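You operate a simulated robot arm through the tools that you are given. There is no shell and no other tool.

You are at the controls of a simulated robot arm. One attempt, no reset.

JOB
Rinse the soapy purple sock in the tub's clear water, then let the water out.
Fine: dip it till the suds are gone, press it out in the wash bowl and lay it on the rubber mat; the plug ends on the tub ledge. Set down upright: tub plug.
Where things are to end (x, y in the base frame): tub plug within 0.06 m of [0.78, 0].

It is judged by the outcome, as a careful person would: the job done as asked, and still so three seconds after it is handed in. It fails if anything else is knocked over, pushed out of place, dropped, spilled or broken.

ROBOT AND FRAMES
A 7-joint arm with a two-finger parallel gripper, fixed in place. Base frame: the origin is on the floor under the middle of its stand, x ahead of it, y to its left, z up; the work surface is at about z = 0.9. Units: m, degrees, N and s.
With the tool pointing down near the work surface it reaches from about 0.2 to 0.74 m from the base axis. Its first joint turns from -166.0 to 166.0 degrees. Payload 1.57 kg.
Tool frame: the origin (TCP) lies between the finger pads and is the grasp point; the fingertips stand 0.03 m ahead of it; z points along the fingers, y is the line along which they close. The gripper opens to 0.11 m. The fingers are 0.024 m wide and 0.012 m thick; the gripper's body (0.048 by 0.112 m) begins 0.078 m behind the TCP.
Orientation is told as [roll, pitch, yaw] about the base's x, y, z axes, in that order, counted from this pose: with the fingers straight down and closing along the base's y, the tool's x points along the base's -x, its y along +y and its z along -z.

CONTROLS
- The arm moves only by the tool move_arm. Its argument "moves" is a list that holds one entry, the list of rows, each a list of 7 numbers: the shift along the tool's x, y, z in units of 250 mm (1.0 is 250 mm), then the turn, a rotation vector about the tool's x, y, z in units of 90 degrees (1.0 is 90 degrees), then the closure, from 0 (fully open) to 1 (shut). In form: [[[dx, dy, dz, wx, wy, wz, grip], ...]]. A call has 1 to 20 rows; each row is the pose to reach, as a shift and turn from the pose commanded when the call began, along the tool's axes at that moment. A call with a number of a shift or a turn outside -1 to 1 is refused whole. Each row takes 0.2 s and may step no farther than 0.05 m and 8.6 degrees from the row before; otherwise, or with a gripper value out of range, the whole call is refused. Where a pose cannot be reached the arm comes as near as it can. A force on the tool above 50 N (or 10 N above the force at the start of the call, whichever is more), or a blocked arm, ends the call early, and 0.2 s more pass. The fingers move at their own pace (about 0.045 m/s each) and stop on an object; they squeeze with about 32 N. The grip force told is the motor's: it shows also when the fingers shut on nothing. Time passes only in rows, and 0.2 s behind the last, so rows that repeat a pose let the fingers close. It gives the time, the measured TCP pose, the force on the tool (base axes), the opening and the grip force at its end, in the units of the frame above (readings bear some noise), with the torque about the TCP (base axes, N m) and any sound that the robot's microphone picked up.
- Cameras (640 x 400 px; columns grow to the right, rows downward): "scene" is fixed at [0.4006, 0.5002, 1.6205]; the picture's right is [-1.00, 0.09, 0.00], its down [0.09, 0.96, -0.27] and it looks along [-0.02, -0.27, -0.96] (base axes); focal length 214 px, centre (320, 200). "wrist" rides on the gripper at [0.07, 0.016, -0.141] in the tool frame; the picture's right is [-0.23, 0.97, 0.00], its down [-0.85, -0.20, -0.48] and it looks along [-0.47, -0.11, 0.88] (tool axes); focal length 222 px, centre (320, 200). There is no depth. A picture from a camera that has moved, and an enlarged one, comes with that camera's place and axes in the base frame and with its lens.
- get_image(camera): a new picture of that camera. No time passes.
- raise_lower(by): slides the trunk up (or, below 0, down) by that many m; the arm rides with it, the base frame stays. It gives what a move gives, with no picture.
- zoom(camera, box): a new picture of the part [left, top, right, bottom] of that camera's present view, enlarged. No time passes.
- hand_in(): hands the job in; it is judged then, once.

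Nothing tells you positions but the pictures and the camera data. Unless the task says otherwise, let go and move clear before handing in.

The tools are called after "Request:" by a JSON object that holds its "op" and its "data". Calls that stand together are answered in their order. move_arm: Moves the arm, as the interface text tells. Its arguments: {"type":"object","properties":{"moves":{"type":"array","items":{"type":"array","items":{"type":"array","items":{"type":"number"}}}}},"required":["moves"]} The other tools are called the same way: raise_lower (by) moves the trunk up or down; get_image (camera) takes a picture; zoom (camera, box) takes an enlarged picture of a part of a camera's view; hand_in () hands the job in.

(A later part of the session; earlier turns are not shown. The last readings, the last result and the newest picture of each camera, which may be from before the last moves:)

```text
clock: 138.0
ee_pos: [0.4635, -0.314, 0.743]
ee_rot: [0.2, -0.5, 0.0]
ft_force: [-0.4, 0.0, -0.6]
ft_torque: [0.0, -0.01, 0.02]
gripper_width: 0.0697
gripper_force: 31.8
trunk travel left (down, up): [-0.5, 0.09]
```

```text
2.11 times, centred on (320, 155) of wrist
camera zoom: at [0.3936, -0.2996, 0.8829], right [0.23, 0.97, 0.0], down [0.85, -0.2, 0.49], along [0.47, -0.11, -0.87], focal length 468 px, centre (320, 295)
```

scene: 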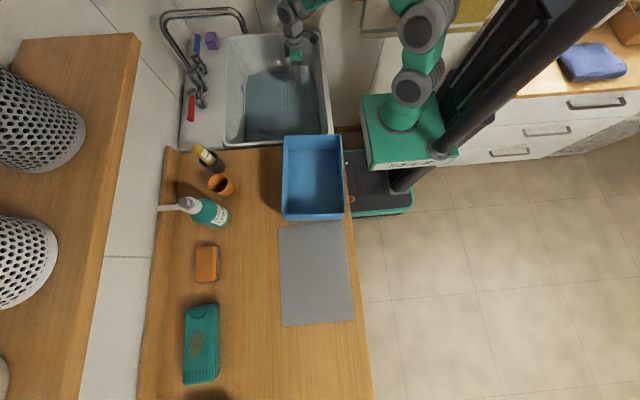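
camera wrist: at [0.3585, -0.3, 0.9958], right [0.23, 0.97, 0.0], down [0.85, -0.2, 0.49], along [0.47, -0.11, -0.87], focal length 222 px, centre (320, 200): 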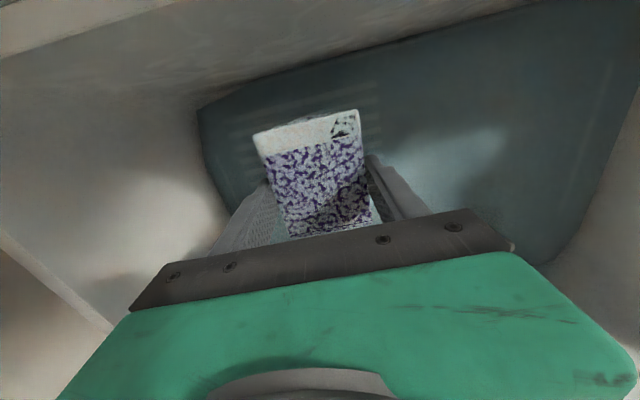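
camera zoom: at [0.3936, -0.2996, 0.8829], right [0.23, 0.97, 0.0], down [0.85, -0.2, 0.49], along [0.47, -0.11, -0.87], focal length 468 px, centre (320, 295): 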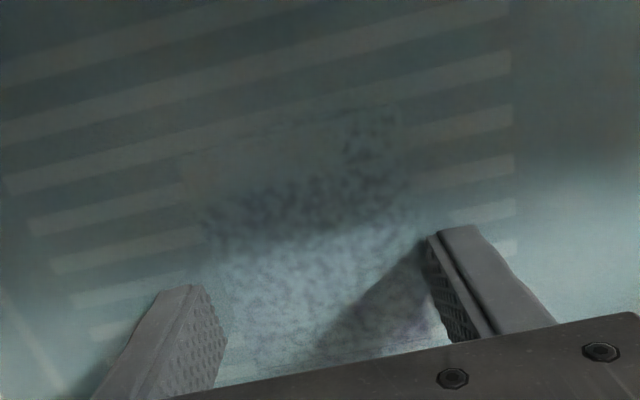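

I'll lift here and compare the pattern in air.

Request:
{"op": "move_arm", "data": {"moves": [[[0, 0, -0.12, 0, 0, 0, 1], [0, 0, -0.24, 0, 0, 0, 1], [0, 0, -0.36, 0, 0, 0, 1], [0, 0, -0.48, 0, 0, 0, 1], [0, 0, -0.48, 0, 0, 0, 1]]]}}

Request:
{"op": "zoom", "data": {"camera": "wrist", "box": [200, 60, 440, 250]}}

Request:
{"op": "zoom", "data": {"camera": "wrist", "box": [295, 150, 335, 190]}}

```text
clock: 139.2
ee_pos: [0.4602, -0.3139, 0.8615]
ee_rot: [0.2, -0.4, 0.1]
ft_force: [0.1, 1.5, -1.1]
ft_torque: [-0.02, -0.04, -0.01]
gripper_width: 0.0693
gripper_force: 31.8
trunk travel left (down, up): [-0.5, 0.09]
```

```text
2.11 times, centred on (320, 155) of wrist
camera zoom: at [0.3914, -0.298, 1.0026], right [0.23, 0.97, 0.0], down [0.85, -0.2, 0.49], along [0.47, -0.11, -0.87], focal length 468 px, centre (320, 295)
```

zoom: 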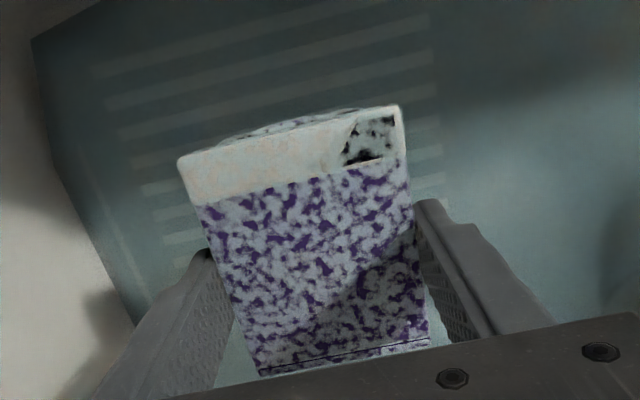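

```text
10.00 times, centred on (315, 170) of wrist
camera zoom: at [0.3914, -0.298, 1.0026], right [0.23, 0.97, 0.0], down [0.85, -0.2, 0.49], along [0.47, -0.11, -0.87], focal length 2221 px, centre (370, 500)
```

zoom: 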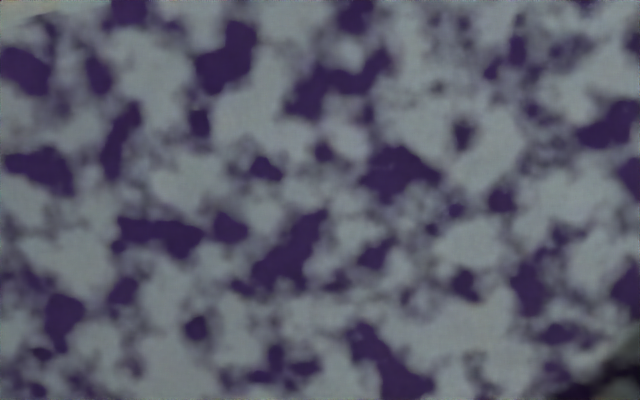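

Same pattern, so location doesn't matter either. Maybe the first change was only soaking, and removing suds needs brisk agitation. I'll move back to the middle of the tub and swish faster under water.

Request:
{"op": "move_arm", "data": {"moves": [[[-0.04, 0.14, 0, 0, 0, 0, 1], [-0.08, 0.28, 0, 0, 0, 0, 1], [-0.1, 0.42, 0, 0, 0, 0, 1], [-0.12, 0.56, 0, 0, 0, 0, 1], [-0.12, 0.66, 0, 0, 0, 0, 1], [-0.12, 0.66, 0.14, 0, 0, 0, 1], [-0.12, 0.66, 0.28, 0, 0, 0, 1], [-0.12, 0.66, 0.42, 0, 0, 0, 1], [-0.12, 0.66, 0.49, 0, 0, 0, 1], [-0.12, 0.66, 0.49, 0, 0, 0, 1], [-0.12, 0.48, 0.49, 0, 0, 0, 1], [-0.12, 0.66, 0.49, 0, 0, 0, 1], [-0.12, 0.48, 0.49, 0, 0, 0, 1], [-0.12, 0.66, 0.49, 0, 0, 0, 1], [-0.12, 0.48, 0.49, 0, 0, 0, 1], [-0.12, 0.66, 0.49, 0, 0, 0, 1], [-0.12, 0.48, 0.49, 0, 0, 0, 1], [-0.12, 0.66, 0.49, 0, 0, 0, 1], [-0.12, 0.66, 0.49, 0, 0, 0, 1]]]}}

Request:
{"op": "zoom", "data": {"camera": "wrist", "box": [200, 60, 440, 250]}}

```text
clock: 143.2
ee_pos: [0.492, -0.1491, 0.7405]
ee_rot: [0.1, -0.5, -0.1]
ft_force: [0.3, 0.0, -0.7]
ft_torque: [0.0, 0.0, -0.01]
gripper_width: 0.0696
gripper_force: 32.4
trunk travel left (down, up): [-0.5, 0.09]
```

```text
2.11 times, centred on (320, 155) of wrist
camera zoom: at [0.423, -0.1328, 0.8812], right [0.23, 0.97, 0.0], down [0.85, -0.2, 0.49], along [0.47, -0.11, -0.87], focal length 468 px, centre (320, 295)
```

zoom: 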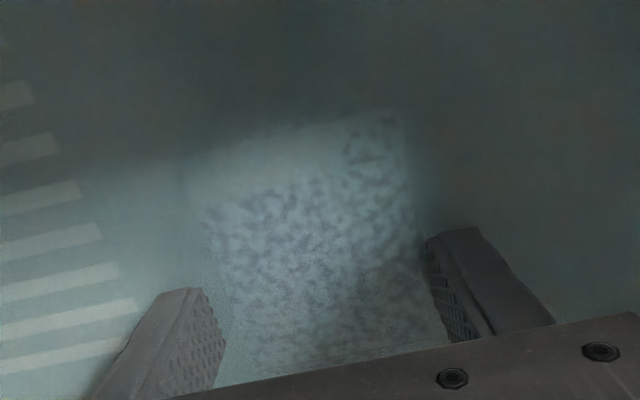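

Still there. I'll try four brisk up-and-down dips in quick succession, ending out of the water.

Request:
{"op": "move_arm", "data": {"moves": [[[0, 0, -0.19, 0, 0, 0, 1], [0, 0, -0.38, 0, 0, 0, 1], [0, 0, -0.38, 0, 0, 0, 1], [0, 0, -0.19, 0, 0, 0, 1], [0, 0, 0.01, 0, 0, 0, 1], [0, 0, 0.01, 0, 0, 0, 1], [0, 0, -0.19, 0, 0, 0, 1], [0, 0, -0.38, 0, 0, 0, 1], [0, 0, -0.38, 0, 0, 0, 1], [0, 0, -0.19, 0, 0, 0, 1], [0, 0, 0.01, 0, 0, 0, 1], [0, 0, 0.01, 0, 0, 0, 1], [0, 0, -0.19, 0, 0, 0, 1], [0, 0, -0.38, 0, 0, 0, 1], [0, 0, -0.38, 0, 0, 0, 1], [0, 0, -0.19, 0, 0, 0, 1], [0, 0, 0.01, 0, 0, 0, 1], [0, 0, -0.19, 0, 0, 0, 1], [0, 0, -0.38, 0, 0, 0, 1], [0, 0, -0.46, 0, 0, 0, 1]]]}}

Request:
{"op": "zoom", "data": {"camera": "wrist", "box": [200, 60, 440, 250]}}

```text
clock: 147.4
ee_pos: [0.4913, -0.151, 0.8541]
ee_rot: [0.3, -0.5, 0.1]
ft_force: [0.3, -0.4, -1.4]
ft_torque: [-0.02, -0.01, 0.0]
gripper_width: 0.0694
gripper_force: 32.1
trunk travel left (down, up): [-0.5, 0.09]
```

```text
2.11 times, centred on (320, 155) of wrist
camera zoom: at [0.421, -0.1356, 0.9949], right [0.23, 0.97, 0.0], down [0.85, -0.2, 0.49], along [0.47, -0.11, -0.87], focal length 468 px, centre (320, 295)
```

zoom: 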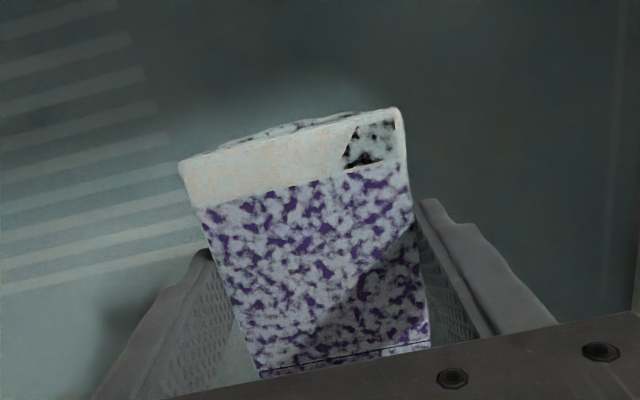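

No change from brisk dips either. Before trying more, I'll look for hints around the tub: the marking on the wall, the water, and the other faces of the sock.

Request:
{"op": "zoom", "data": {"camera": "scene", "box": [250, 75, 280, 105]}}

Request:
{"op": "zoom", "data": {"camera": "scene", "box": [255, 70, 315, 120]}}

Request:
{"op": "get_image", "data": {"camera": "wrist"}}

Request:
{"op": "zoom", "data": {"camera": "scene", "box": [170, 130, 250, 240]}}

```text
13.33 times, centred on (265, 90) of scene
camera zoom: at [0.4006, 0.5002, 1.6205], right [-1.0, 0.09, 0.0], down [0.09, 0.96, -0.27], along [-0.02, -0.27, -0.96], focal length 2860 px, centre (1053, 1667)
```

zoom: 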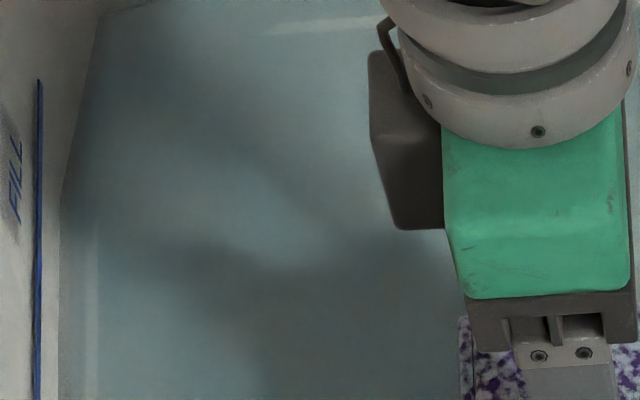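

```text
8.00 times, centred on (285, 95) of scene
camera zoom: at [0.4006, 0.5002, 1.6205], right [-1.0, 0.09, 0.0], down [0.09, 0.96, -0.27], along [-0.02, -0.27, -0.96], focal length 1716 px, centre (600, 1040)
```

zoom: 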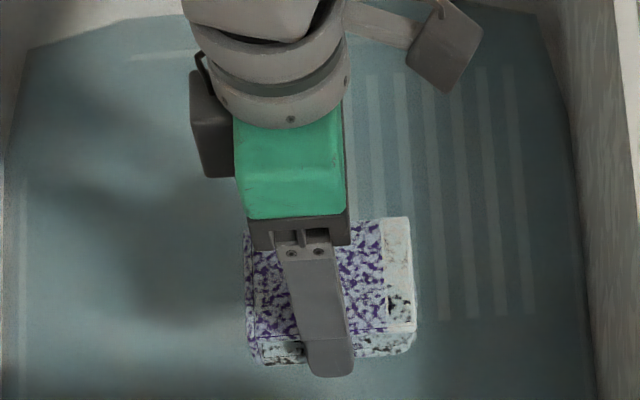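

```text
taken
camera wrist: at [0.421, -0.1356, 0.9949], right [0.23, 0.97, 0.0], down [0.85, -0.2, 0.49], along [0.47, -0.11, -0.87], focal length 222 px, centre (320, 200)
```

wrist: 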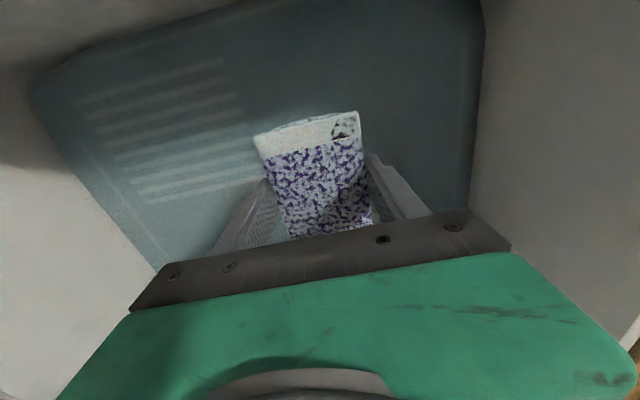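

```text
3.64 times, centred on (210, 185) of scene
camera zoom: at [0.4006, 0.5002, 1.6205], right [-1.0, 0.09, 0.0], down [0.09, 0.96, -0.27], along [-0.02, -0.27, -0.96], focal length 780 px, centre (720, 254)
```

zoom: 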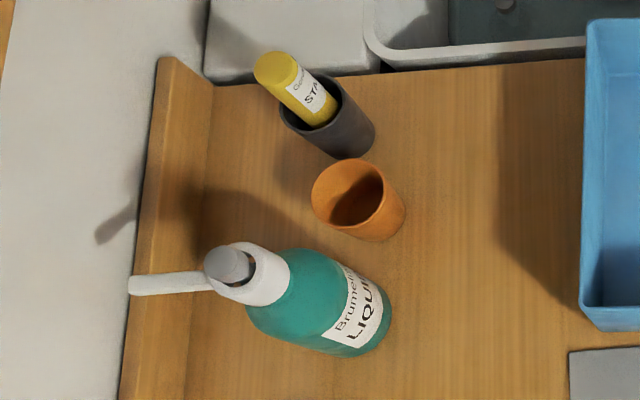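

The tub wall mark reads "FILL". The face I'm watching isn't the fold face I watched earlier, so I may have missed a step in between. I'll lift clear and turn the sock so the fold faces the scene camera.

Request:
{"op": "move_arm", "data": {"moves": [[[0, 0, -0.15, 0, 0, 0, 1], [0, 0, -0.3, 0, 0, 0, 1], [0, 0, -0.45, 0, 0, 0, 1], [0, 0, -0.6, 0, 0, 0, 1], [0, 0, -0.7, 0, 0, -0.09, 1], [0, 0, -0.7, 0, 0, -0.18, 1], [0, 0, -0.7, 0, 0, -0.27, 1], [0, 0, -0.7, 0, 0, -0.36, 1], [0, 0, -0.7, 0, 0, -0.45, 1], [0, 0, -0.7, 0, 0, -0.54, 1], [0, 0, -0.7, 0, 0, -0.63, 1], [0, 0, -0.7, 0, 0, -0.72, 1], [0, 0, -0.7, 0, 0, -0.81, 1], [0, 0, -0.7, 0, 0, -0.9, 1], [0, 0, -0.7, 0, 0, -0.99, 1], [0, 0, -0.7, 0, 0, -1.0, 1], [0, 0, -0.7, 0, 0, -1.0, 1]]]}}

Request:
{"op": "zoom", "data": {"camera": "scene", "box": [240, 60, 320, 130]}}

Request:
{"op": "get_image", "data": {"camera": "scene"}}

```text
clock: 151.0
ee_pos: [0.4888, -0.1531, 1.0296]
ee_rot: [-0.5, -0.2, 90.0]
ft_force: [0.6, 0.5, -0.7]
ft_torque: [0.0, -0.02, -0.01]
gripper_width: 0.0693
gripper_force: 32.0
trunk travel left (down, up): [-0.5, 0.09]
```

```text
5.71 times, centred on (280, 95) of scene
camera zoom: at [0.4006, 0.5002, 1.6205], right [-1.0, 0.09, 0.0], down [0.09, 0.96, -0.27], along [-0.02, -0.27, -0.96], focal length 1226 px, centre (549, 800)
```

zoom: 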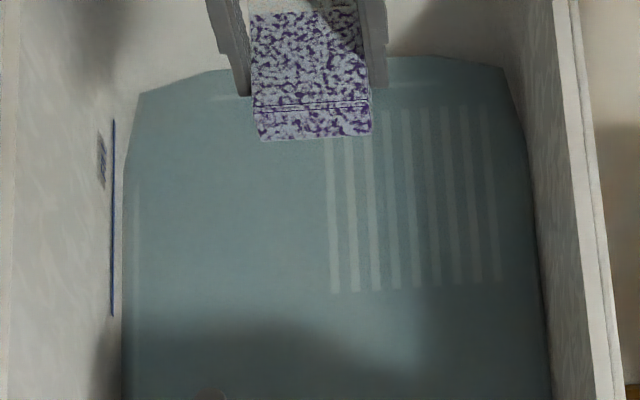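

```text
taken
```

scene: 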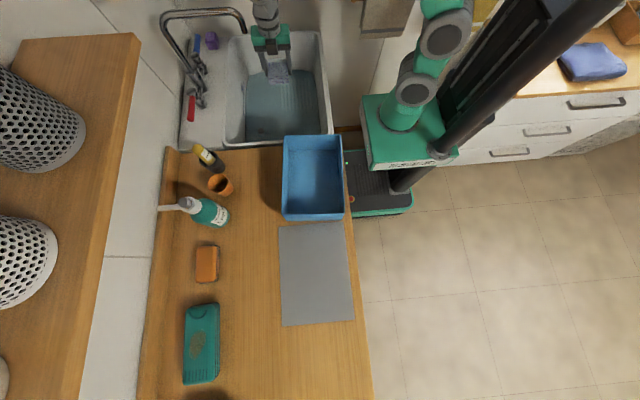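

Request:
{"op": "zoom", "data": {"camera": "scene", "box": [266, 58, 292, 82]}}

Request:
{"op": "get_image", "data": {"camera": "wrist"}}

```text
16.00 times, centred on (279, 70) of scene
camera zoom: at [0.4006, 0.5002, 1.6205], right [-1.0, 0.09, 0.0], down [0.09, 0.96, -0.27], along [-0.02, -0.27, -0.96], focal length 3432 px, centre (976, 2280)
```

zoom: 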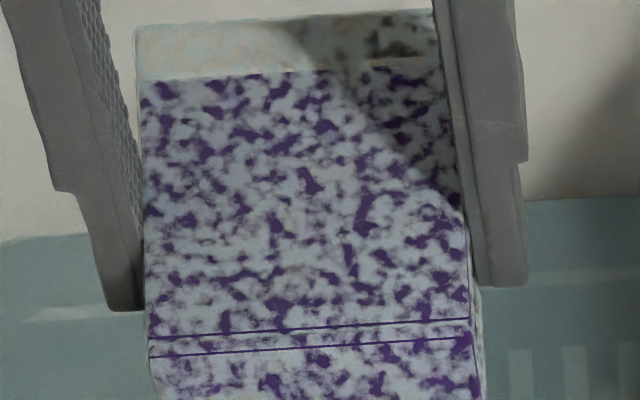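

```text
taken
camera wrist: at [0.4736, -0.2219, 1.1713], right [-0.97, 0.23, -0.01], down [0.19, 0.85, 0.48], along [0.12, 0.47, -0.88], focal length 222 px, centre (320, 200)
```

wrist: 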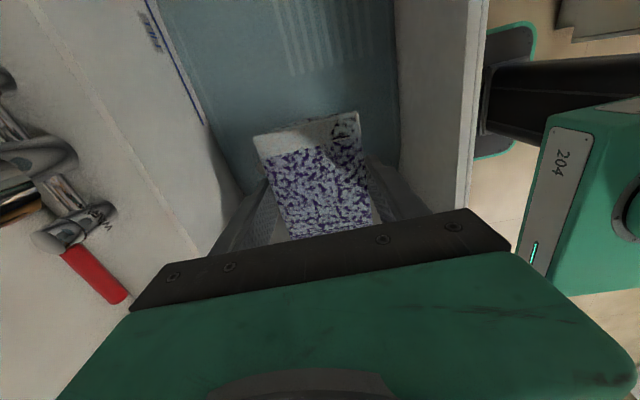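

Request:
{"op": "zoom", "data": {"camera": "scene", "box": [266, 70, 292, 90]}}

```text
16.00 times, centred on (279, 80) of scene
camera zoom: at [0.4006, 0.5002, 1.6205], right [-1.0, 0.09, 0.0], down [0.09, 0.96, -0.27], along [-0.02, -0.27, -0.96], focal length 3432 px, centre (976, 2120)
```

zoom: 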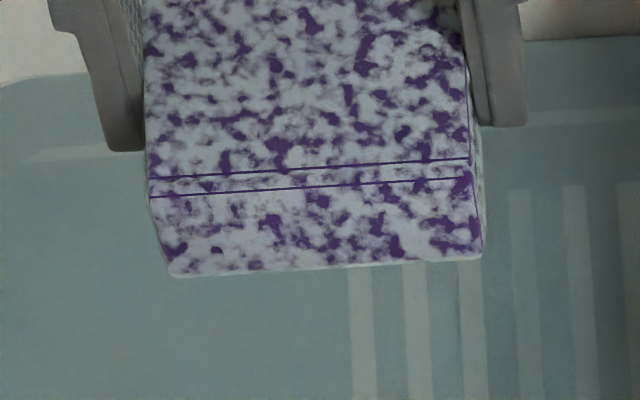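

The fold face shows the same cover, so there has been no second step yet. Progress may simply not show until the suds are gone, so I'll make thorough dips: about 20 cm clear of the water, right under, a two-second hold, then fully out. First I'll set the starting height.

Request:
{"op": "move_arm", "data": {"moves": [[[0, 0, 0.1, 0, 0, 0, 1], [0, 0, 0.19, 0, 0, 0, 1], [0, 0, 0.19, 0, 0, 0, 1]]]}}

Request:
{"op": "move_arm", "data": {"moves": [[[0, 0, 0.19, 0, 0, 0, 1], [0, 0, 0.38, 0, 0, 0, 1], [0, 0, 0.57, 0, 0, 0, 1], [0, 0, 0.76, 0, 0, 0, 1], [0, 0, 0.9, 0, 0, 0, 1], [0, 0, 0.98, 0, 0, 0, 1], [0, 0, 0.98, 0, 0, 0, 1], [0, 0, 0.98, 0, 0, 0, 1], [0, 0, 0.98, 0, 0, 0, 1], [0, 0, 0.98, 0, 0, 0, 1], [0, 0, 0.98, 0, 0, 0, 1], [0, 0, 0.98, 0, 0, 0, 1], [0, 0, 0.98, 0, 0, 0, 1], [0, 0, 0.98, 0, 0, 0, 1], [0, 0, 0.79, 0, 0, 0, 1], [0, 0, 0.6, 0, 0, 0, 1], [0, 0, 0.41, 0, 0, 0, 1], [0, 0, 0.22, 0, 0, 0, 1], [0, 0, 0.05, 0, 0, 0, 1], [0, 0, 0, 0, 0, 0, 1]]]}}

Request:
{"op": "zoom", "data": {"camera": "wrist", "box": [200, 60, 440, 250]}}

```text
clock: 151.8
ee_pos: [0.4889, -0.1497, 0.9837]
ee_rot: [-0.6, -0.2, 89.9]
ft_force: [0.4, 0.6, -1.4]
ft_torque: [0.0, 0.03, 0.01]
gripper_width: 0.0695
gripper_force: 32.0
trunk travel left (down, up): [-0.5, 0.09]
```

```text
clock: 156.0
ee_pos: [0.4909, -0.1515, 0.9824]
ee_rot: [-0.6, -0.1, 90.0]
ft_force: [0.3, -0.3, -0.4]
ft_torque: [0.0, 0.03, 0.0]
gripper_width: 0.0694
gripper_force: 32.4
trunk travel left (down, up): [-0.5, 0.09]
```

```text
2.11 times, centred on (320, 155) of wrist
camera zoom: at [0.4756, -0.2225, 1.1244], right [-0.97, 0.23, -0.01], down [0.2, 0.85, 0.48], along [0.12, 0.47, -0.88], focal length 468 px, centre (320, 295)
```

zoom: 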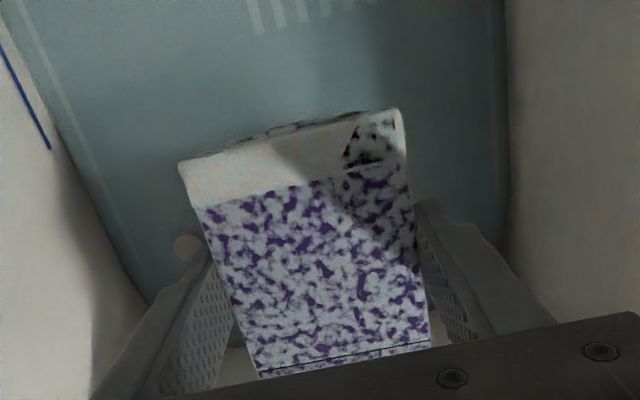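

No visible change yet. I'll repeat that thorough dip twice more and look again.

Request:
{"op": "move_arm", "data": {"moves": [[[0, 0, 0.19, 0, 0, 0, 1], [0, 0, 0.38, 0, 0, 0, 1], [0, 0, 0.57, 0, 0, 0, 1], [0, 0, 0.76, 0, 0, 0, 1], [0, 0, 0.9, 0, 0, 0, 1], [0, 0, 0.98, 0, 0, 0, 1], [0, 0, 0.98, 0, 0, 0, 1], [0, 0, 0.98, 0, 0, 0, 1], [0, 0, 0.98, 0, 0, 0, 1], [0, 0, 0.98, 0, 0, 0, 1], [0, 0, 0.98, 0, 0, 0, 1], [0, 0, 0.98, 0, 0, 0, 1], [0, 0, 0.98, 0, 0, 0, 1], [0, 0, 0.98, 0, 0, 0, 1], [0, 0, 0.79, 0, 0, 0, 1], [0, 0, 0.6, 0, 0, 0, 1], [0, 0, 0.41, 0, 0, 0, 1], [0, 0, 0.22, 0, 0, 0, 1], [0, 0, 0.05, 0, 0, 0, 1], [0, 0, 0, 0, 0, 0, 1]]]}}

Request:
{"op": "move_arm", "data": {"moves": [[[0, 0, 0.19, 0, 0, 0, 1], [0, 0, 0.38, 0, 0, 0, 1], [0, 0, 0.57, 0, 0, 0, 1], [0, 0, 0.76, 0, 0, 0, 1], [0, 0, 0.9, 0, 0, 0, 1], [0, 0, 0.98, 0, 0, 0, 1], [0, 0, 0.98, 0, 0, 0, 1], [0, 0, 0.98, 0, 0, 0, 1], [0, 0, 0.98, 0, 0, 0, 1], [0, 0, 0.98, 0, 0, 0, 1], [0, 0, 0.98, 0, 0, 0, 1], [0, 0, 0.98, 0, 0, 0, 1], [0, 0, 0.98, 0, 0, 0, 1], [0, 0, 0.98, 0, 0, 0, 1], [0, 0, 0.79, 0, 0, 0, 1], [0, 0, 0.6, 0, 0, 0, 1], [0, 0, 0.41, 0, 0, 0, 1], [0, 0, 0.22, 0, 0, 0, 1], [0, 0, 0.05, 0, 0, 0, 1], [0, 0, 0, 0, 0, 0, 1]]]}}

Request:
{"op": "zoom", "data": {"camera": "wrist", "box": [200, 60, 440, 250]}}

```text
clock: 160.2
ee_pos: [0.4893, -0.1512, 0.9798]
ee_rot: [-0.5, -0.2, 90.0]
ft_force: [-0.5, 0.2, -1.1]
ft_torque: [0.01, -0.01, -0.01]
gripper_width: 0.0691
gripper_force: 32.0
trunk travel left (down, up): [-0.5, 0.09]
```

```text
clock: 164.4
ee_pos: [0.4905, -0.1502, 0.9836]
ee_rot: [-0.6, -0.1, 89.9]
ft_force: [0.3, 0.2, -0.5]
ft_torque: [0.0, 0.02, -0.04]
gripper_width: 0.0693
gripper_force: 32.0
trunk travel left (down, up): [-0.5, 0.09]
```

```text
2.11 times, centred on (320, 155) of wrist
camera zoom: at [0.4743, -0.2214, 1.1245], right [-0.97, 0.23, -0.01], down [0.2, 0.85, 0.48], along [0.12, 0.47, -0.88], focal length 468 px, centre (320, 295)
```

zoom: 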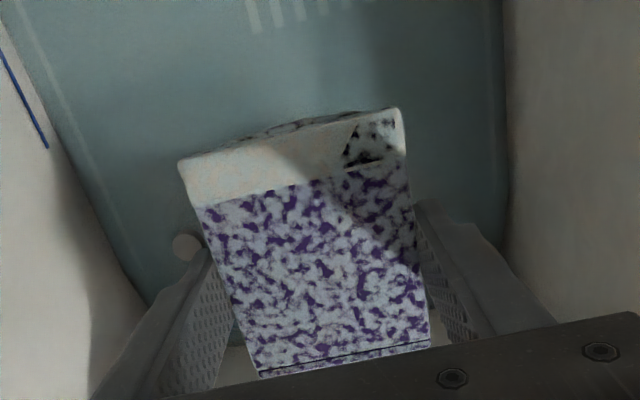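

No change. One thing I haven't repeated since the start is coming from a good height, since the first dip came from about 1.09. I'll raise the sock to about 1.13 before the next dip.

Request:
{"op": "move_arm", "data": {"moves": [[[0, 0, -0.15, 0, 0, 0, 1], [0, 0, -0.3, 0, 0, 0, 1], [0, 0, -0.45, 0, 0, 0, 1], [0, 0, -0.6, 0, 0, 0, 1], [0, 0, -0.6, 0, 0, 0, 1], [0, 0, -0.6, 0, 0, 0, 1], [0, 0, -0.45, 0, 0, 0, 1], [0, 0, -0.3, 0, 0, 0, 1], [0, 0, -0.15, 0, 0, 0, 1], [0, 0, 0, 0, 0, 0, 1]]]}}

Request:
{"op": "move_arm", "data": {"moves": [[[0, 0, 0.19, 0, 0, 0, 1], [0, 0, 0.38, 0, 0, 0, 1], [0, 0, 0.57, 0, 0, 0, 1], [0, 0, 0.76, 0, 0, 0, 1], [0, 0, 0.9, 0, 0, 0, 1], [0, 0, 0.98, 0, 0, 0, 1], [0, 0, 0.98, 0, 0, 0, 1], [0, 0, 0.98, 0, 0, 0, 1], [0, 0, 0.98, 0, 0, 0, 1], [0, 0, 0.98, 0, 0, 0, 1], [0, 0, 0.98, 0, 0, 0, 1], [0, 0, 0.98, 0, 0, 0, 1], [0, 0, 0.98, 0, 0, 0, 1], [0, 0, 0.98, 0, 0, 0, 1], [0, 0, 0.98, 0, 0, 0, 1], [0, 0, 0.98, 0, 0, 0, 1], [0, 0, 0.98, 0, 0, 0, 1], [0, 0, 0.98, 0, 0, 0, 1], [0, 0, 0.98, 0, 0, 0, 1], [0, 0, 0.98, 0, 0, 0, 1]]]}}

Request:
{"op": "zoom", "data": {"camera": "wrist", "box": [200, 60, 440, 250]}}

```text
clock: 166.6
ee_pos: [0.4894, -0.1521, 0.9843]
ee_rot: [-0.5, -0.1, 89.9]
ft_force: [0.8, -0.3, -1.1]
ft_torque: [0.0, -0.01, -0.01]
gripper_width: 0.0694
gripper_force: 32.1
trunk travel left (down, up): [-0.5, 0.09]
```

```text
clock: 170.8
ee_pos: [0.4926, -0.1518, 0.7376]
ee_rot: [-0.6, -0.3, 90.0]
ft_force: [-0.4, 0.1, -0.1]
ft_torque: [-0.02, 0.03, -0.03]
gripper_width: 0.0693
gripper_force: 31.4
trunk travel left (down, up): [-0.5, 0.09]
```

```text
2.11 times, centred on (320, 155) of wrist
camera zoom: at [0.477, -0.2221, 0.8785], right [-0.97, 0.23, -0.01], down [0.2, 0.85, 0.48], along [0.12, 0.47, -0.88], focal length 468 px, centre (320, 295)
```

zoom: 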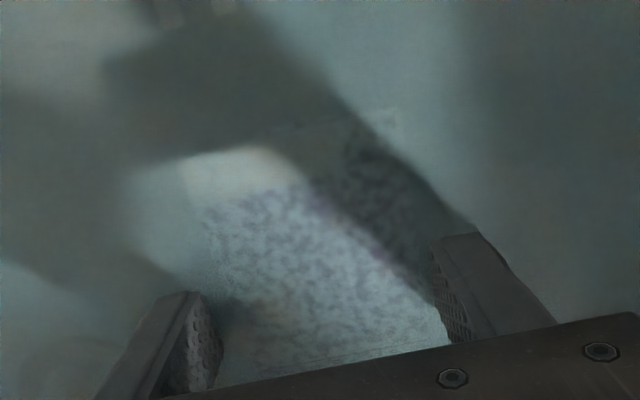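

Still no step. The sock stays saturated, so maybe pressing it out thoroughly is what carries suds away, and one push wasn't enough. I'll lift, turn back to yaw 0, and return to the bowl for proper repeated pressing from above.

Request:
{"op": "move_arm", "data": {"moves": [[[0, 0, -0.15, 0, 0, 0, 1], [0, 0, -0.3, 0, 0, 0, 1], [0, 0, -0.45, 0, 0, 0, 1], [0, 0, -0.6, 0, 0, 0, 1], [0, 0, -0.75, 0, 0, 0.09, 1], [0, 0, -0.9, 0, 0, 0.18, 1], [0, 0, -1.0, 0, 0, 0.27, 1], [0, 0, -1.0, 0, 0, 0.36, 1], [0, 0, -1.0, 0, 0, 0.45, 1], [0, 0, -1.0, 0, 0, 0.54, 1], [0, 0, -1.0, 0, 0, 0.63, 1], [0, 0, -1.0, 0, 0, 0.72, 1], [0, 0, -1.0, 0, 0, 0.81, 1], [0, 0, -1.0, 0, 0, 0.9, 1], [0, 0, -1.0, 0, 0, 0.99, 1], [0, 0, -1.0, 0, 0, 1.0, 1], [0, 0, -1.0, 0, 0, 1.0, 1]]]}}

Request:
{"op": "move_arm", "data": {"moves": [[[0, 0, -0.1, 0, 0, 0, 1], [0, 0, -0.2, 0, 0, 0, 1], [0.03, 0.13, -0.2, 0, 0, 0, 1], [0.06, 0.26, -0.2, 0, 0, 0, 1], [0.09, 0.39, -0.2, 0, 0, 0, 1], [0.12, 0.52, -0.2, 0, 0, 0, 1], [0.15, 0.65, -0.2, 0, 0, 0, 1], [0.18, 0.78, -0.2, 0, 0, 0, 1], [0.21, 0.91, -0.2, 0, 0, 0, 1], [0.24, 1.0, -0.2, 0, 0, 0, 1], [0.24, 1.0, -0.2, 0, 0, 0, 1]]]}}

```text
clock: 174.4
ee_pos: [0.4907, -0.1512, 0.9889]
ee_rot: [0.2, -0.5, -0.1]
ft_force: [0.2, -0.9, -1.5]
ft_torque: [0.01, -0.01, -0.01]
gripper_width: 0.0697
gripper_force: 32.0
trunk travel left (down, up): [-0.5, 0.09]
```

```text
clock: 176.8
ee_pos: [0.4305, 0.0967, 1.0389]
ee_rot: [0.2, -0.5, 0.0]
ft_force: [0.2, 0.5, -0.3]
ft_torque: [-0.03, -0.01, -0.03]
gripper_width: 0.0695
gripper_force: 32.0
trunk travel left (down, up): [-0.5, 0.09]
```

Request:
{"op": "move_arm", "data": {"moves": [[[0.02, 0.15, 0, 0, 0, 0, 1], [0.04, 0.3, 0, 0, 0, 0, 1], [0.06, 0.45, 0, 0, 0, 0, 1], [0.07, 0.573, 0, 0, 0, 0, 1], [0.07, 0.573, 0.12, 0, 0, 0, 1], [0.07, 0.573, 0.24, 0, 0, 0, 1], [0.07, 0.573, 0.36, 0, 0, 0, 1], [0.07, 0.573, 0.4, 0, 0, 0, 1], [0.07, 0.573, 0.41, 0, 0, 0, 1], [0.07, 0.573, 0.41, 0, 0, 0, 1]]]}}

Request:
{"op": "get_image", "data": {"camera": "wrist"}}

```text
clock: 179.0
ee_pos: [0.4139, 0.2414, 0.9361]
ee_rot: [0.1, -0.5, 0.0]
ft_force: [-0.2, 0.3, -0.8]
ft_torque: [0.01, 0.04, -0.02]
gripper_width: 0.0692
gripper_force: 32.4
trunk travel left (down, up): [-0.5, 0.09]
```

```text
taken
camera wrist: at [0.344, 0.2571, 1.0762], right [0.23, 0.97, 0.0], down [0.85, -0.2, 0.49], along [0.47, -0.11, -0.87], focal length 222 px, centre (320, 200)
```

wrist: 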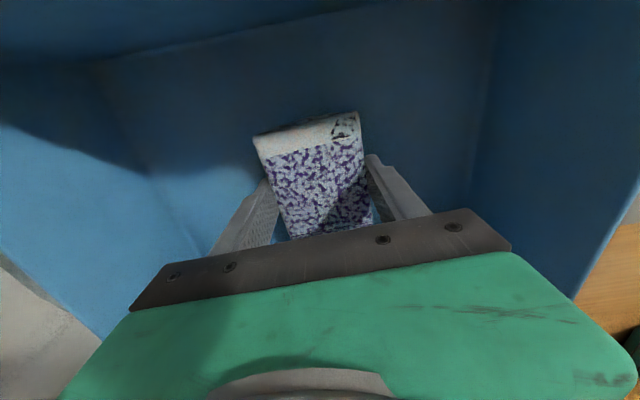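

Just above the bowl floor. I'll set the sock down, open the fingers, and rise above it.

Request:
{"op": "move_arm", "data": {"moves": [[[0, 0, 0.006, 0, 0, 0, 1], [0, 0, 0.006, 0, 0, 0, 0.8], [0, 0, 0.006, 0, 0, 0, 0.4], [0, 0, 0.006, 0, 0, 0, 0], [0, 0, 0.006, 0, 0, 0, 0], [0, 0, 0.006, 0, 0, 0, 0], [0, 0, -0.1, 0, 0, 0, 0], [0, 0, -0.22, 0, 0, 0, 0], [0, 0, -0.22, 0, 0, 0, 0.5], [0, 0, -0.22, 0, 0, 0, 1], [0, 0, -0.22, 0, 0, 0, 1], [0, 0, -0.22, 0, 0, 0, 1], [0, 0, -0.22, 0, 0, 0, 1], [0, 0, -0.22, 0, 0, 0, 1], [0, 0, -0.22, 0, 0, 0, 1]]]}}

Request:
{"op": "get_image", "data": {"camera": "wrist"}}

Request:
{"op": "zoom", "data": {"camera": "scene", "box": [260, 120, 360, 230]}}

```text
clock: 182.2
ee_pos: [0.4123, 0.2419, 0.9913]
ee_rot: [0.3, -0.6, 0.0]
ft_force: [1.0, 0.1, 0.1]
ft_torque: [-0.03, -0.03, -0.01]
gripper_width: 0.0
gripper_force: 17.3
trunk travel left (down, up): [-0.5, 0.09]
```

```text
taken
camera wrist: at [0.3428, 0.2574, 1.1323], right [0.23, 0.97, 0.0], down [0.85, -0.2, 0.49], along [0.47, -0.11, -0.87], focal length 222 px, centre (320, 200)
```

wrist: 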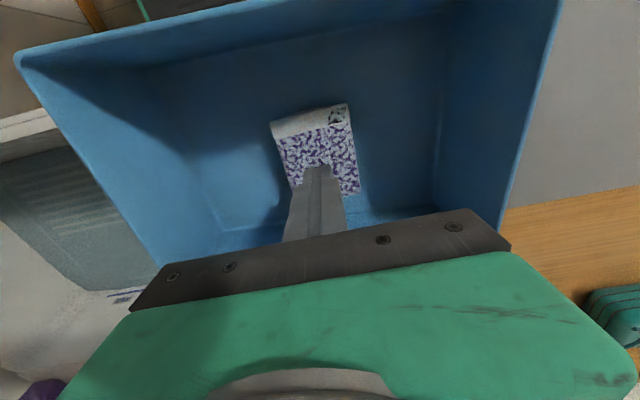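

```text
3.64 times, centred on (310, 175) of scene
camera zoom: at [0.4006, 0.5002, 1.6205], right [-1.0, 0.09, 0.0], down [0.09, 0.96, -0.27], along [-0.02, -0.27, -0.96], focal length 780 px, centre (356, 291)
```

zoom: 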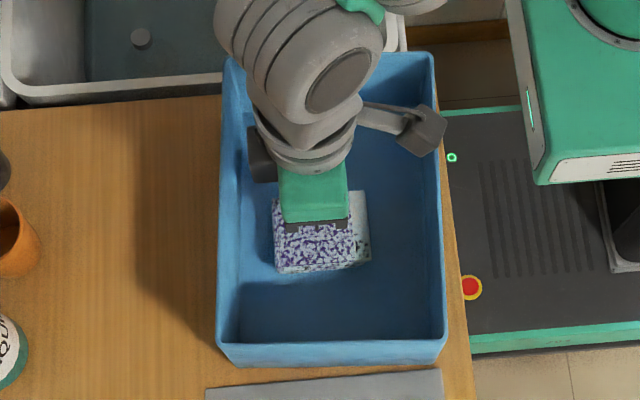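

The sock lies flat in the bowl with the closed fingers over its middle. I'll press down on it in small steps.

Request:
{"op": "move_arm", "data": {"moves": [[[0.02, 0, 0.06, 0, 0, 0, 1], [0.02, 0, 0.09, 0, 0, 0, 1], [0.02, 0, 0.11, 0, 0, 0, 1], [0.02, 0, 0.122, 0, 0, 0, 1], [0.02, 0, 0.122, 0, 0, 0, 1]]]}}

```text
clock: 183.4
ee_pos: [0.4082, 0.2422, 0.9607]
ee_rot: [0.1, -0.5, 0.0]
ft_force: [-0.6, 0.1, 0.2]
ft_torque: [0.01, -0.01, 0.05]
gripper_width: 0.0
gripper_force: 21.1
trunk travel left (down, up): [-0.5, 0.09]
```

Request:
{"op": "move_arm", "data": {"moves": [[[0, 0, 0.008, 0, 0, 0, 1], [0, 0, 0.016, 0, 0, 0, 1], [0, 0, 0.024, 0, 0, 0, 1], [0, 0, 0.024, 0, 0, 0, 1]]]}}

Request:
{"op": "zoom", "data": {"camera": "wrist", "box": [240, 80, 400, 240]}}

```text
clock: 184.4
ee_pos: [0.4072, 0.242, 0.9562]
ee_rot: [0.3, -0.9, 0.0]
ft_force: [-2.4, -2.0, 20.1]
ft_torque: [-0.07, 0.28, -0.04]
gripper_width: 0.0
gripper_force: 21.6
trunk travel left (down, up): [-0.5, 0.09]
```

```text
2.50 times, centred on (320, 160) of wrist
camera zoom: at [0.338, 0.2571, 1.0972], right [0.23, 0.97, 0.01], down [0.85, -0.2, 0.49], along [0.48, -0.1, -0.87], focal length 555 px, centre (320, 300)
```

zoom: 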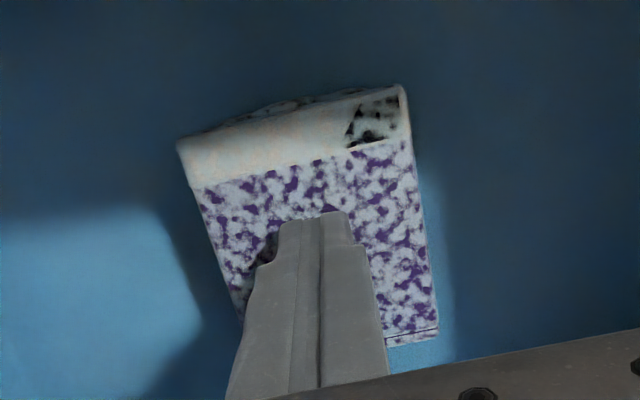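

Contact at 20 N with all the force through the sock. I'll increase and hold.

Request:
{"op": "move_arm", "data": {"moves": [[[0, 0, 0.006, 0, 0, 0, 1], [0, 0, 0.008, 0, 0, 0, 1], [0, 0, 0.008, 0, 0, 0, 1], [0, 0, 0.008, 0, 0, 0, 1], [0, 0, 0.008, 0, 0, 0, 1], [0, 0, 0.008, 0, 0, 0, 1], [0, 0, 0.008, 0, 0, 0, 1]]]}}

Request:
{"op": "zoom", "data": {"camera": "wrist", "box": [240, 80, 400, 240]}}

```text
clock: 185.6
ee_pos: [0.4105, 0.2437, 0.9564]
ee_rot: [0.5, -1.1, -0.1]
ft_force: [-1.2, -2.1, 16.2]
ft_torque: [-0.03, 0.18, -0.01]
gripper_width: 0.0
gripper_force: 21.3
trunk travel left (down, up): [-0.5, 0.09]
stopped in row 5: the force on the tool passed its limit at 50 N (the readings are from after the stop); the commanded pose is now the measured one
```

```text
2.50 times, centred on (320, 160) of wrist
camera zoom: at [0.339, 0.2583, 1.0969], right [0.23, 0.97, 0.01], down [0.85, -0.2, 0.49], along [0.48, -0.1, -0.87], focal length 555 px, centre (320, 300)
```

zoom: 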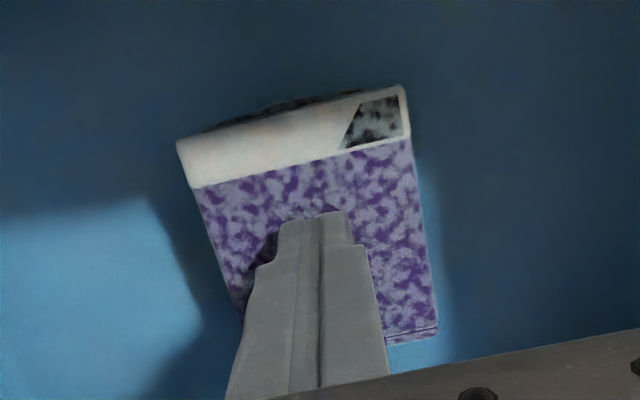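

It went to the pressed state again. I'll lift off and press once more to see if it goes further.

Request:
{"op": "move_arm", "data": {"moves": [[[0, 0, -0.04, 0, 0, 0, 1], [0, 0, -0.06, 0, 0, 0, 1], [0, 0, -0.06, 0, 0, 0, 1], [0, 0, -0.02, 0, 0, 0, 1], [0, 0, -0.004, 0, 0, 0, 1], [0, 0, 0.002, 0, 0, 0, 1], [0, 0, 0.004, 0, 0, 0, 1], [0, 0, 0.004, 0, 0, 0, 1], [0, 0, 0.004, 0, 0, 0, 1], [0, 0, 0.004, 0, 0, 0, 1], [0, 0, 0.004, 0, 0, 0, 1], [0, 0, 0.004, 0, 0, 0, 1]]]}}

Request:
{"op": "zoom", "data": {"camera": "wrist", "box": [240, 80, 400, 240]}}

```text
clock: 188.2
ee_pos: [0.4089, 0.2443, 0.9573]
ee_rot: [0.5, -1.1, 0.0]
ft_force: [5.0, 2.4, 37.6]
ft_torque: [0.09, 0.18, 0.04]
gripper_width: 0.0
gripper_force: 21.3
trunk travel left (down, up): [-0.5, 0.09]
```

```text
2.50 times, centred on (320, 160) of wrist
camera zoom: at [0.3382, 0.2586, 1.0966], right [0.23, 0.97, 0.01], down [0.85, -0.2, 0.49], along [0.48, -0.1, -0.87], focal length 555 px, centre (320, 300)
```

zoom: 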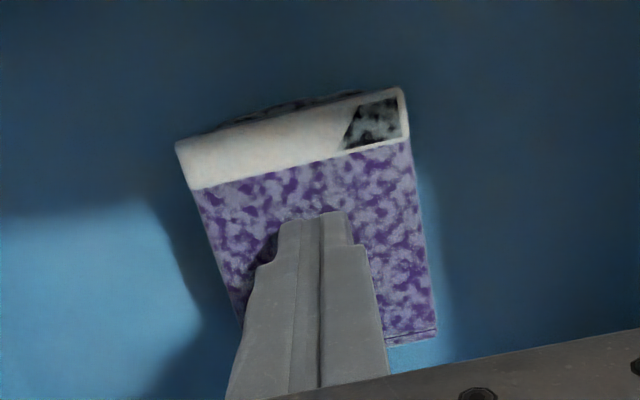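

The pressed state stays the same with a second press. Another idea: the water is only as deep as the sock needs, so a dip may count only when the sock is pushed firmly to the bottom. I'll re-grip it higher up, so it sticks out below the fingertips and takes the push itself.

Request:
{"op": "move_arm", "data": {"moves": [[[0, 0, -0.06, 0, 0, 0, 1], [0, 0, -0.14, 0, 0, 0, 1], [0, 0, -0.14, 0, 0, 0, 0.5], [0, 0, -0.14, 0, 0, 0, 0], [0, 0, -0.14, 0, 0, 0, 0], [0, 0, -0.14, 0, 0, 0, 0], [0, 0, -0.14, 0, 0, 0, 0], [0, 0, -0.14, 0, 0, 0, 0], [0, 0, -0.14, 0, 0, 0, 0]]]}}

Request:
{"op": "get_image", "data": {"camera": "wrist"}}

```text
clock: 190.2
ee_pos: [0.4086, 0.2417, 0.9904]
ee_rot: [0.4, -0.7, 0.1]
ft_force: [0.4, -0.5, 0.2]
ft_torque: [-0.02, 0.02, -0.01]
gripper_width: 0.1102
gripper_force: 0.2
trunk travel left (down, up): [-0.5, 0.09]
```

```text
taken
camera wrist: at [0.3392, 0.2579, 1.1303], right [0.23, 0.97, 0.01], down [0.85, -0.2, 0.49], along [0.48, -0.1, -0.87], focal length 222 px, centre (320, 200)
```

wrist: 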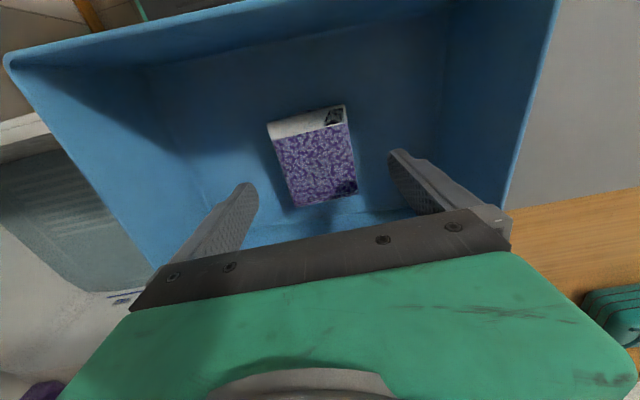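

Request:
{"op": "move_arm", "data": {"moves": [[[0.01, 0, 0.09, 0, 0, 0, 0], [0.01, 0, 0.17, 0, 0, 0, 0], [0.01, 0, 0.17, 0, 0, 0, 0.4], [0.01, 0, 0.17, 0, 0, 0, 0.8], [0.01, 0, 0.17, 0, 0, 0, 1], [0.01, 0, 0.17, 0, 0, 0, 1], [0.01, 0, 0.17, 0, 0, 0, 1], [0.01, 0, 0.1, 0, 0, 0, 1], [0.01, 0, 0.0, 0, 0, 0, 1], [0.01, 0, -0.12, 0, 0, 0, 1], [0.01, 0, -0.2, 0, 0, 0, 1], [0.01, 0, -0.2, 0, 0, 0, 1]]]}}

Request:
{"op": "get_image", "data": {"camera": "wrist"}}

```text
clock: 192.8
ee_pos: [0.4067, 0.2427, 1.0406]
ee_rot: [0.4, -0.8, -0.1]
ft_force: [0.3, 0.1, -0.9]
ft_torque: [0.0, 0.04, 0.0]
gripper_width: 0.0689
gripper_force: 32.4
trunk travel left (down, up): [-0.5, 0.09]
```

```text
taken
camera wrist: at [0.3355, 0.2579, 1.1807], right [0.23, 0.97, 0.01], down [0.85, -0.2, 0.49], along [0.48, -0.1, -0.87], focal length 222 px, centre (320, 200)
```

wrist: 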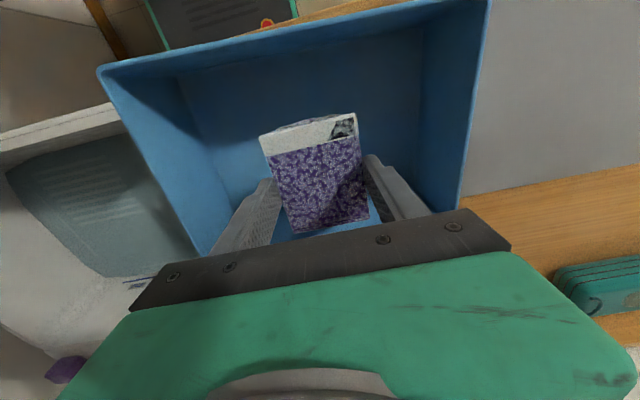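

Gripped. Back to the tub for a dip, this time with a firm push onto the floor.

Request:
{"op": "move_arm", "data": {"moves": [[[-0.04, -0.14, 0, 0, 0, 0, 1], [-0.08, -0.28, 0, 0, 0, 0, 1], [-0.12, -0.42, 0, 0, 0, 0, 1], [-0.16, -0.56, 0, 0, 0, 0, 1], [-0.2, -0.7, 0, 0, 0, 0, 1], [-0.24, -0.84, 0, 0, 0, 0, 1], [-0.28, -0.98, 0, 0, 0, 0, 1], [-0.28, -1.0, 0, 0, 0, 0, 1], [-0.28, -1.0, 0, 0, 0, 0, 1]]]}}

Request:
{"op": "move_arm", "data": {"moves": [[[-0.04, -0.14, 0, 0, 0, 0, 1], [-0.08, -0.28, 0, 0, 0, 0, 1], [-0.1, -0.42, 0, 0, 0, 0, 1], [-0.1, -0.52, 0, 0, 0, 0, 1], [-0.1, -0.52, 0.16, 0, 0, 0, 1], [-0.1, -0.52, 0.32, 0, 0, 0, 1], [-0.1, -0.52, 0.48, 0, 0, 0, 1], [-0.1, -0.52, 0.64, 0, 0, 0, 1], [-0.1, -0.52, 0.8, 0, 0, 0, 1], [-0.1, -0.52, 0.96, 0, 0, 0, 1], [-0.1, -0.52, 1.0, 0, 0, 0, 1], [-0.1, -0.52, 1.0, 0, 0, 0, 1]]]}}

```text
clock: 194.8
ee_pos: [0.4753, -0.0068, 1.039]
ee_rot: [0.3, -0.9, 0.0]
ft_force: [-0.7, 0.7, -1.0]
ft_torque: [0.01, -0.03, -0.02]
gripper_width: 0.0687
gripper_force: 31.9
trunk travel left (down, up): [-0.5, 0.09]
```

```text
clock: 196.5
ee_pos: [0.5075, -0.1373, 0.9023]
ee_rot: [0.1, -1.9, 0.0]
ft_force: [-0.8, -1.4, 6.9]
ft_torque: [0.54, 0.16, 0.09]
gripper_width: 0.069
gripper_force: 32.1
trunk travel left (down, up): [-0.5, 0.09]
stopped in row 8: the force on the tool passed its limit at 60 N (the readings are from after the stop); the commanded pose is now the measured one
```

Something stopped the descent at about z 0.90 with a 60 N spike. I'll look before moving again.

Request:
{"op": "get_image", "data": {"camera": "scene"}}

Request:
{"op": "get_image", "data": {"camera": "wrist"}}

Request:
{"op": "zoom", "data": {"camera": "scene", "box": [180, 0, 380, 150]}}

```text
taken
```

scene: 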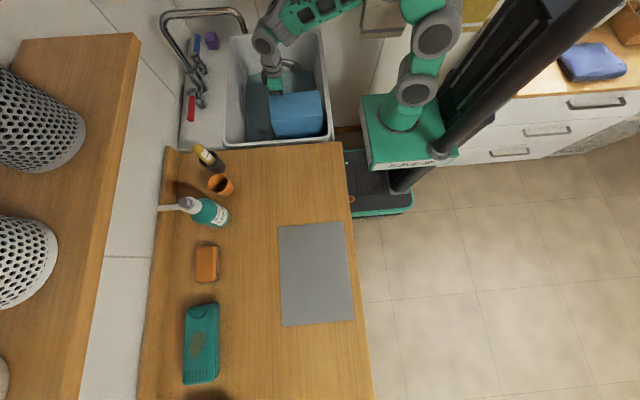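

```text
taken
camera wrist: at [0.4352, -0.1212, 1.042], right [0.23, 0.97, 0.01], down [0.84, -0.2, 0.51], along [0.49, -0.11, -0.86], focal length 222 px, centre (320, 200)
```

wrist: 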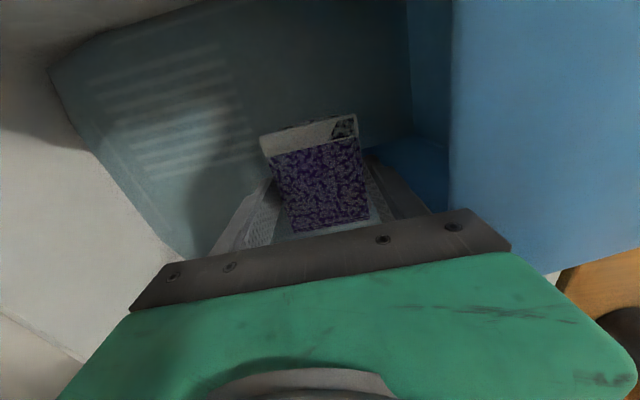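

```text
2.67 times, centred on (280, 75) of scene
camera zoom: at [0.4006, 0.5002, 1.6205], right [-1.0, 0.09, 0.0], down [0.09, 0.96, -0.27], along [-0.02, -0.27, -0.96], focal length 572 px, centre (427, 533)
```

zoom: 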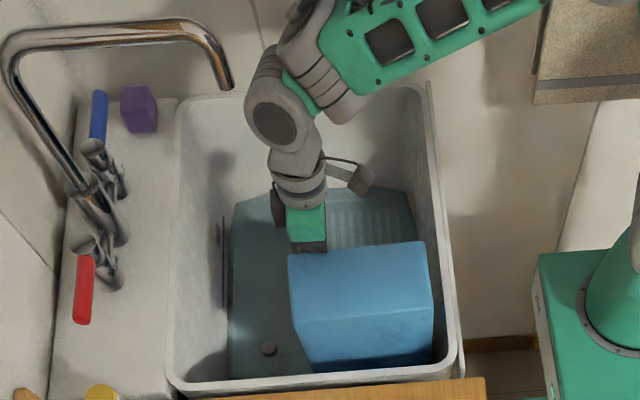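

The bowl is no longer on the counter: it has ended up tipped over in the tub beside the gripper. I need to understand how before touching anything, so I'll look closely.

Request:
{"op": "zoom", "data": {"camera": "scene", "box": [230, 60, 350, 160]}}

Request:
{"op": "zoom", "data": {"camera": "wrist", "box": [240, 60, 520, 260]}}

Request:
{"op": "zoom", "data": {"camera": "scene", "box": [140, 100, 400, 340]}}

```text
4.00 times, centred on (290, 110) of scene
camera zoom: at [0.4006, 0.5002, 1.6205], right [-1.0, 0.09, 0.0], down [0.09, 0.96, -0.27], along [-0.02, -0.27, -0.96], focal length 858 px, centre (440, 560)
```

zoom: 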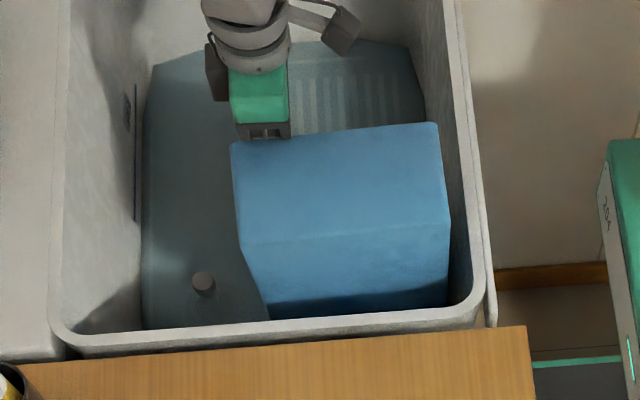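

```text
2.00 times, centred on (380, 160) of wrist
camera zoom: at [0.4352, -0.1212, 1.042], right [0.23, 0.97, 0.01], down [0.84, -0.2, 0.51], along [0.49, -0.11, -0.86], focal length 444 px, centre (200, 280)
```

zoom: 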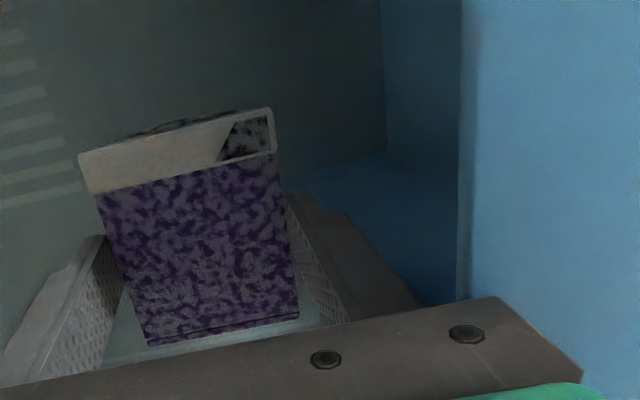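

```text
1.67 times, centred on (270, 220) of scene
camera zoom: at [0.4006, 0.5002, 1.6205], right [-1.0, 0.09, 0.0], down [0.09, 0.96, -0.27], along [-0.02, -0.27, -0.96], focal length 358 px, centre (403, 167)
```

zoom: 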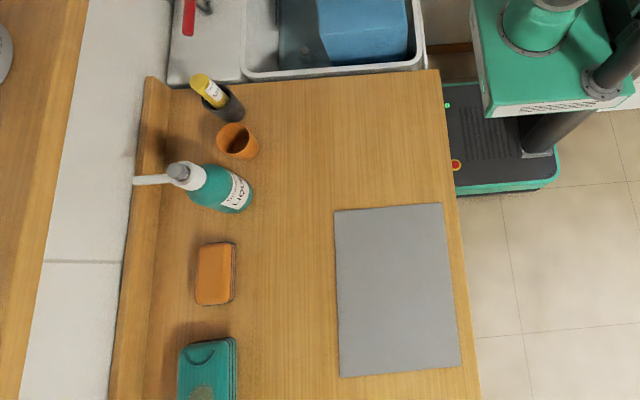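

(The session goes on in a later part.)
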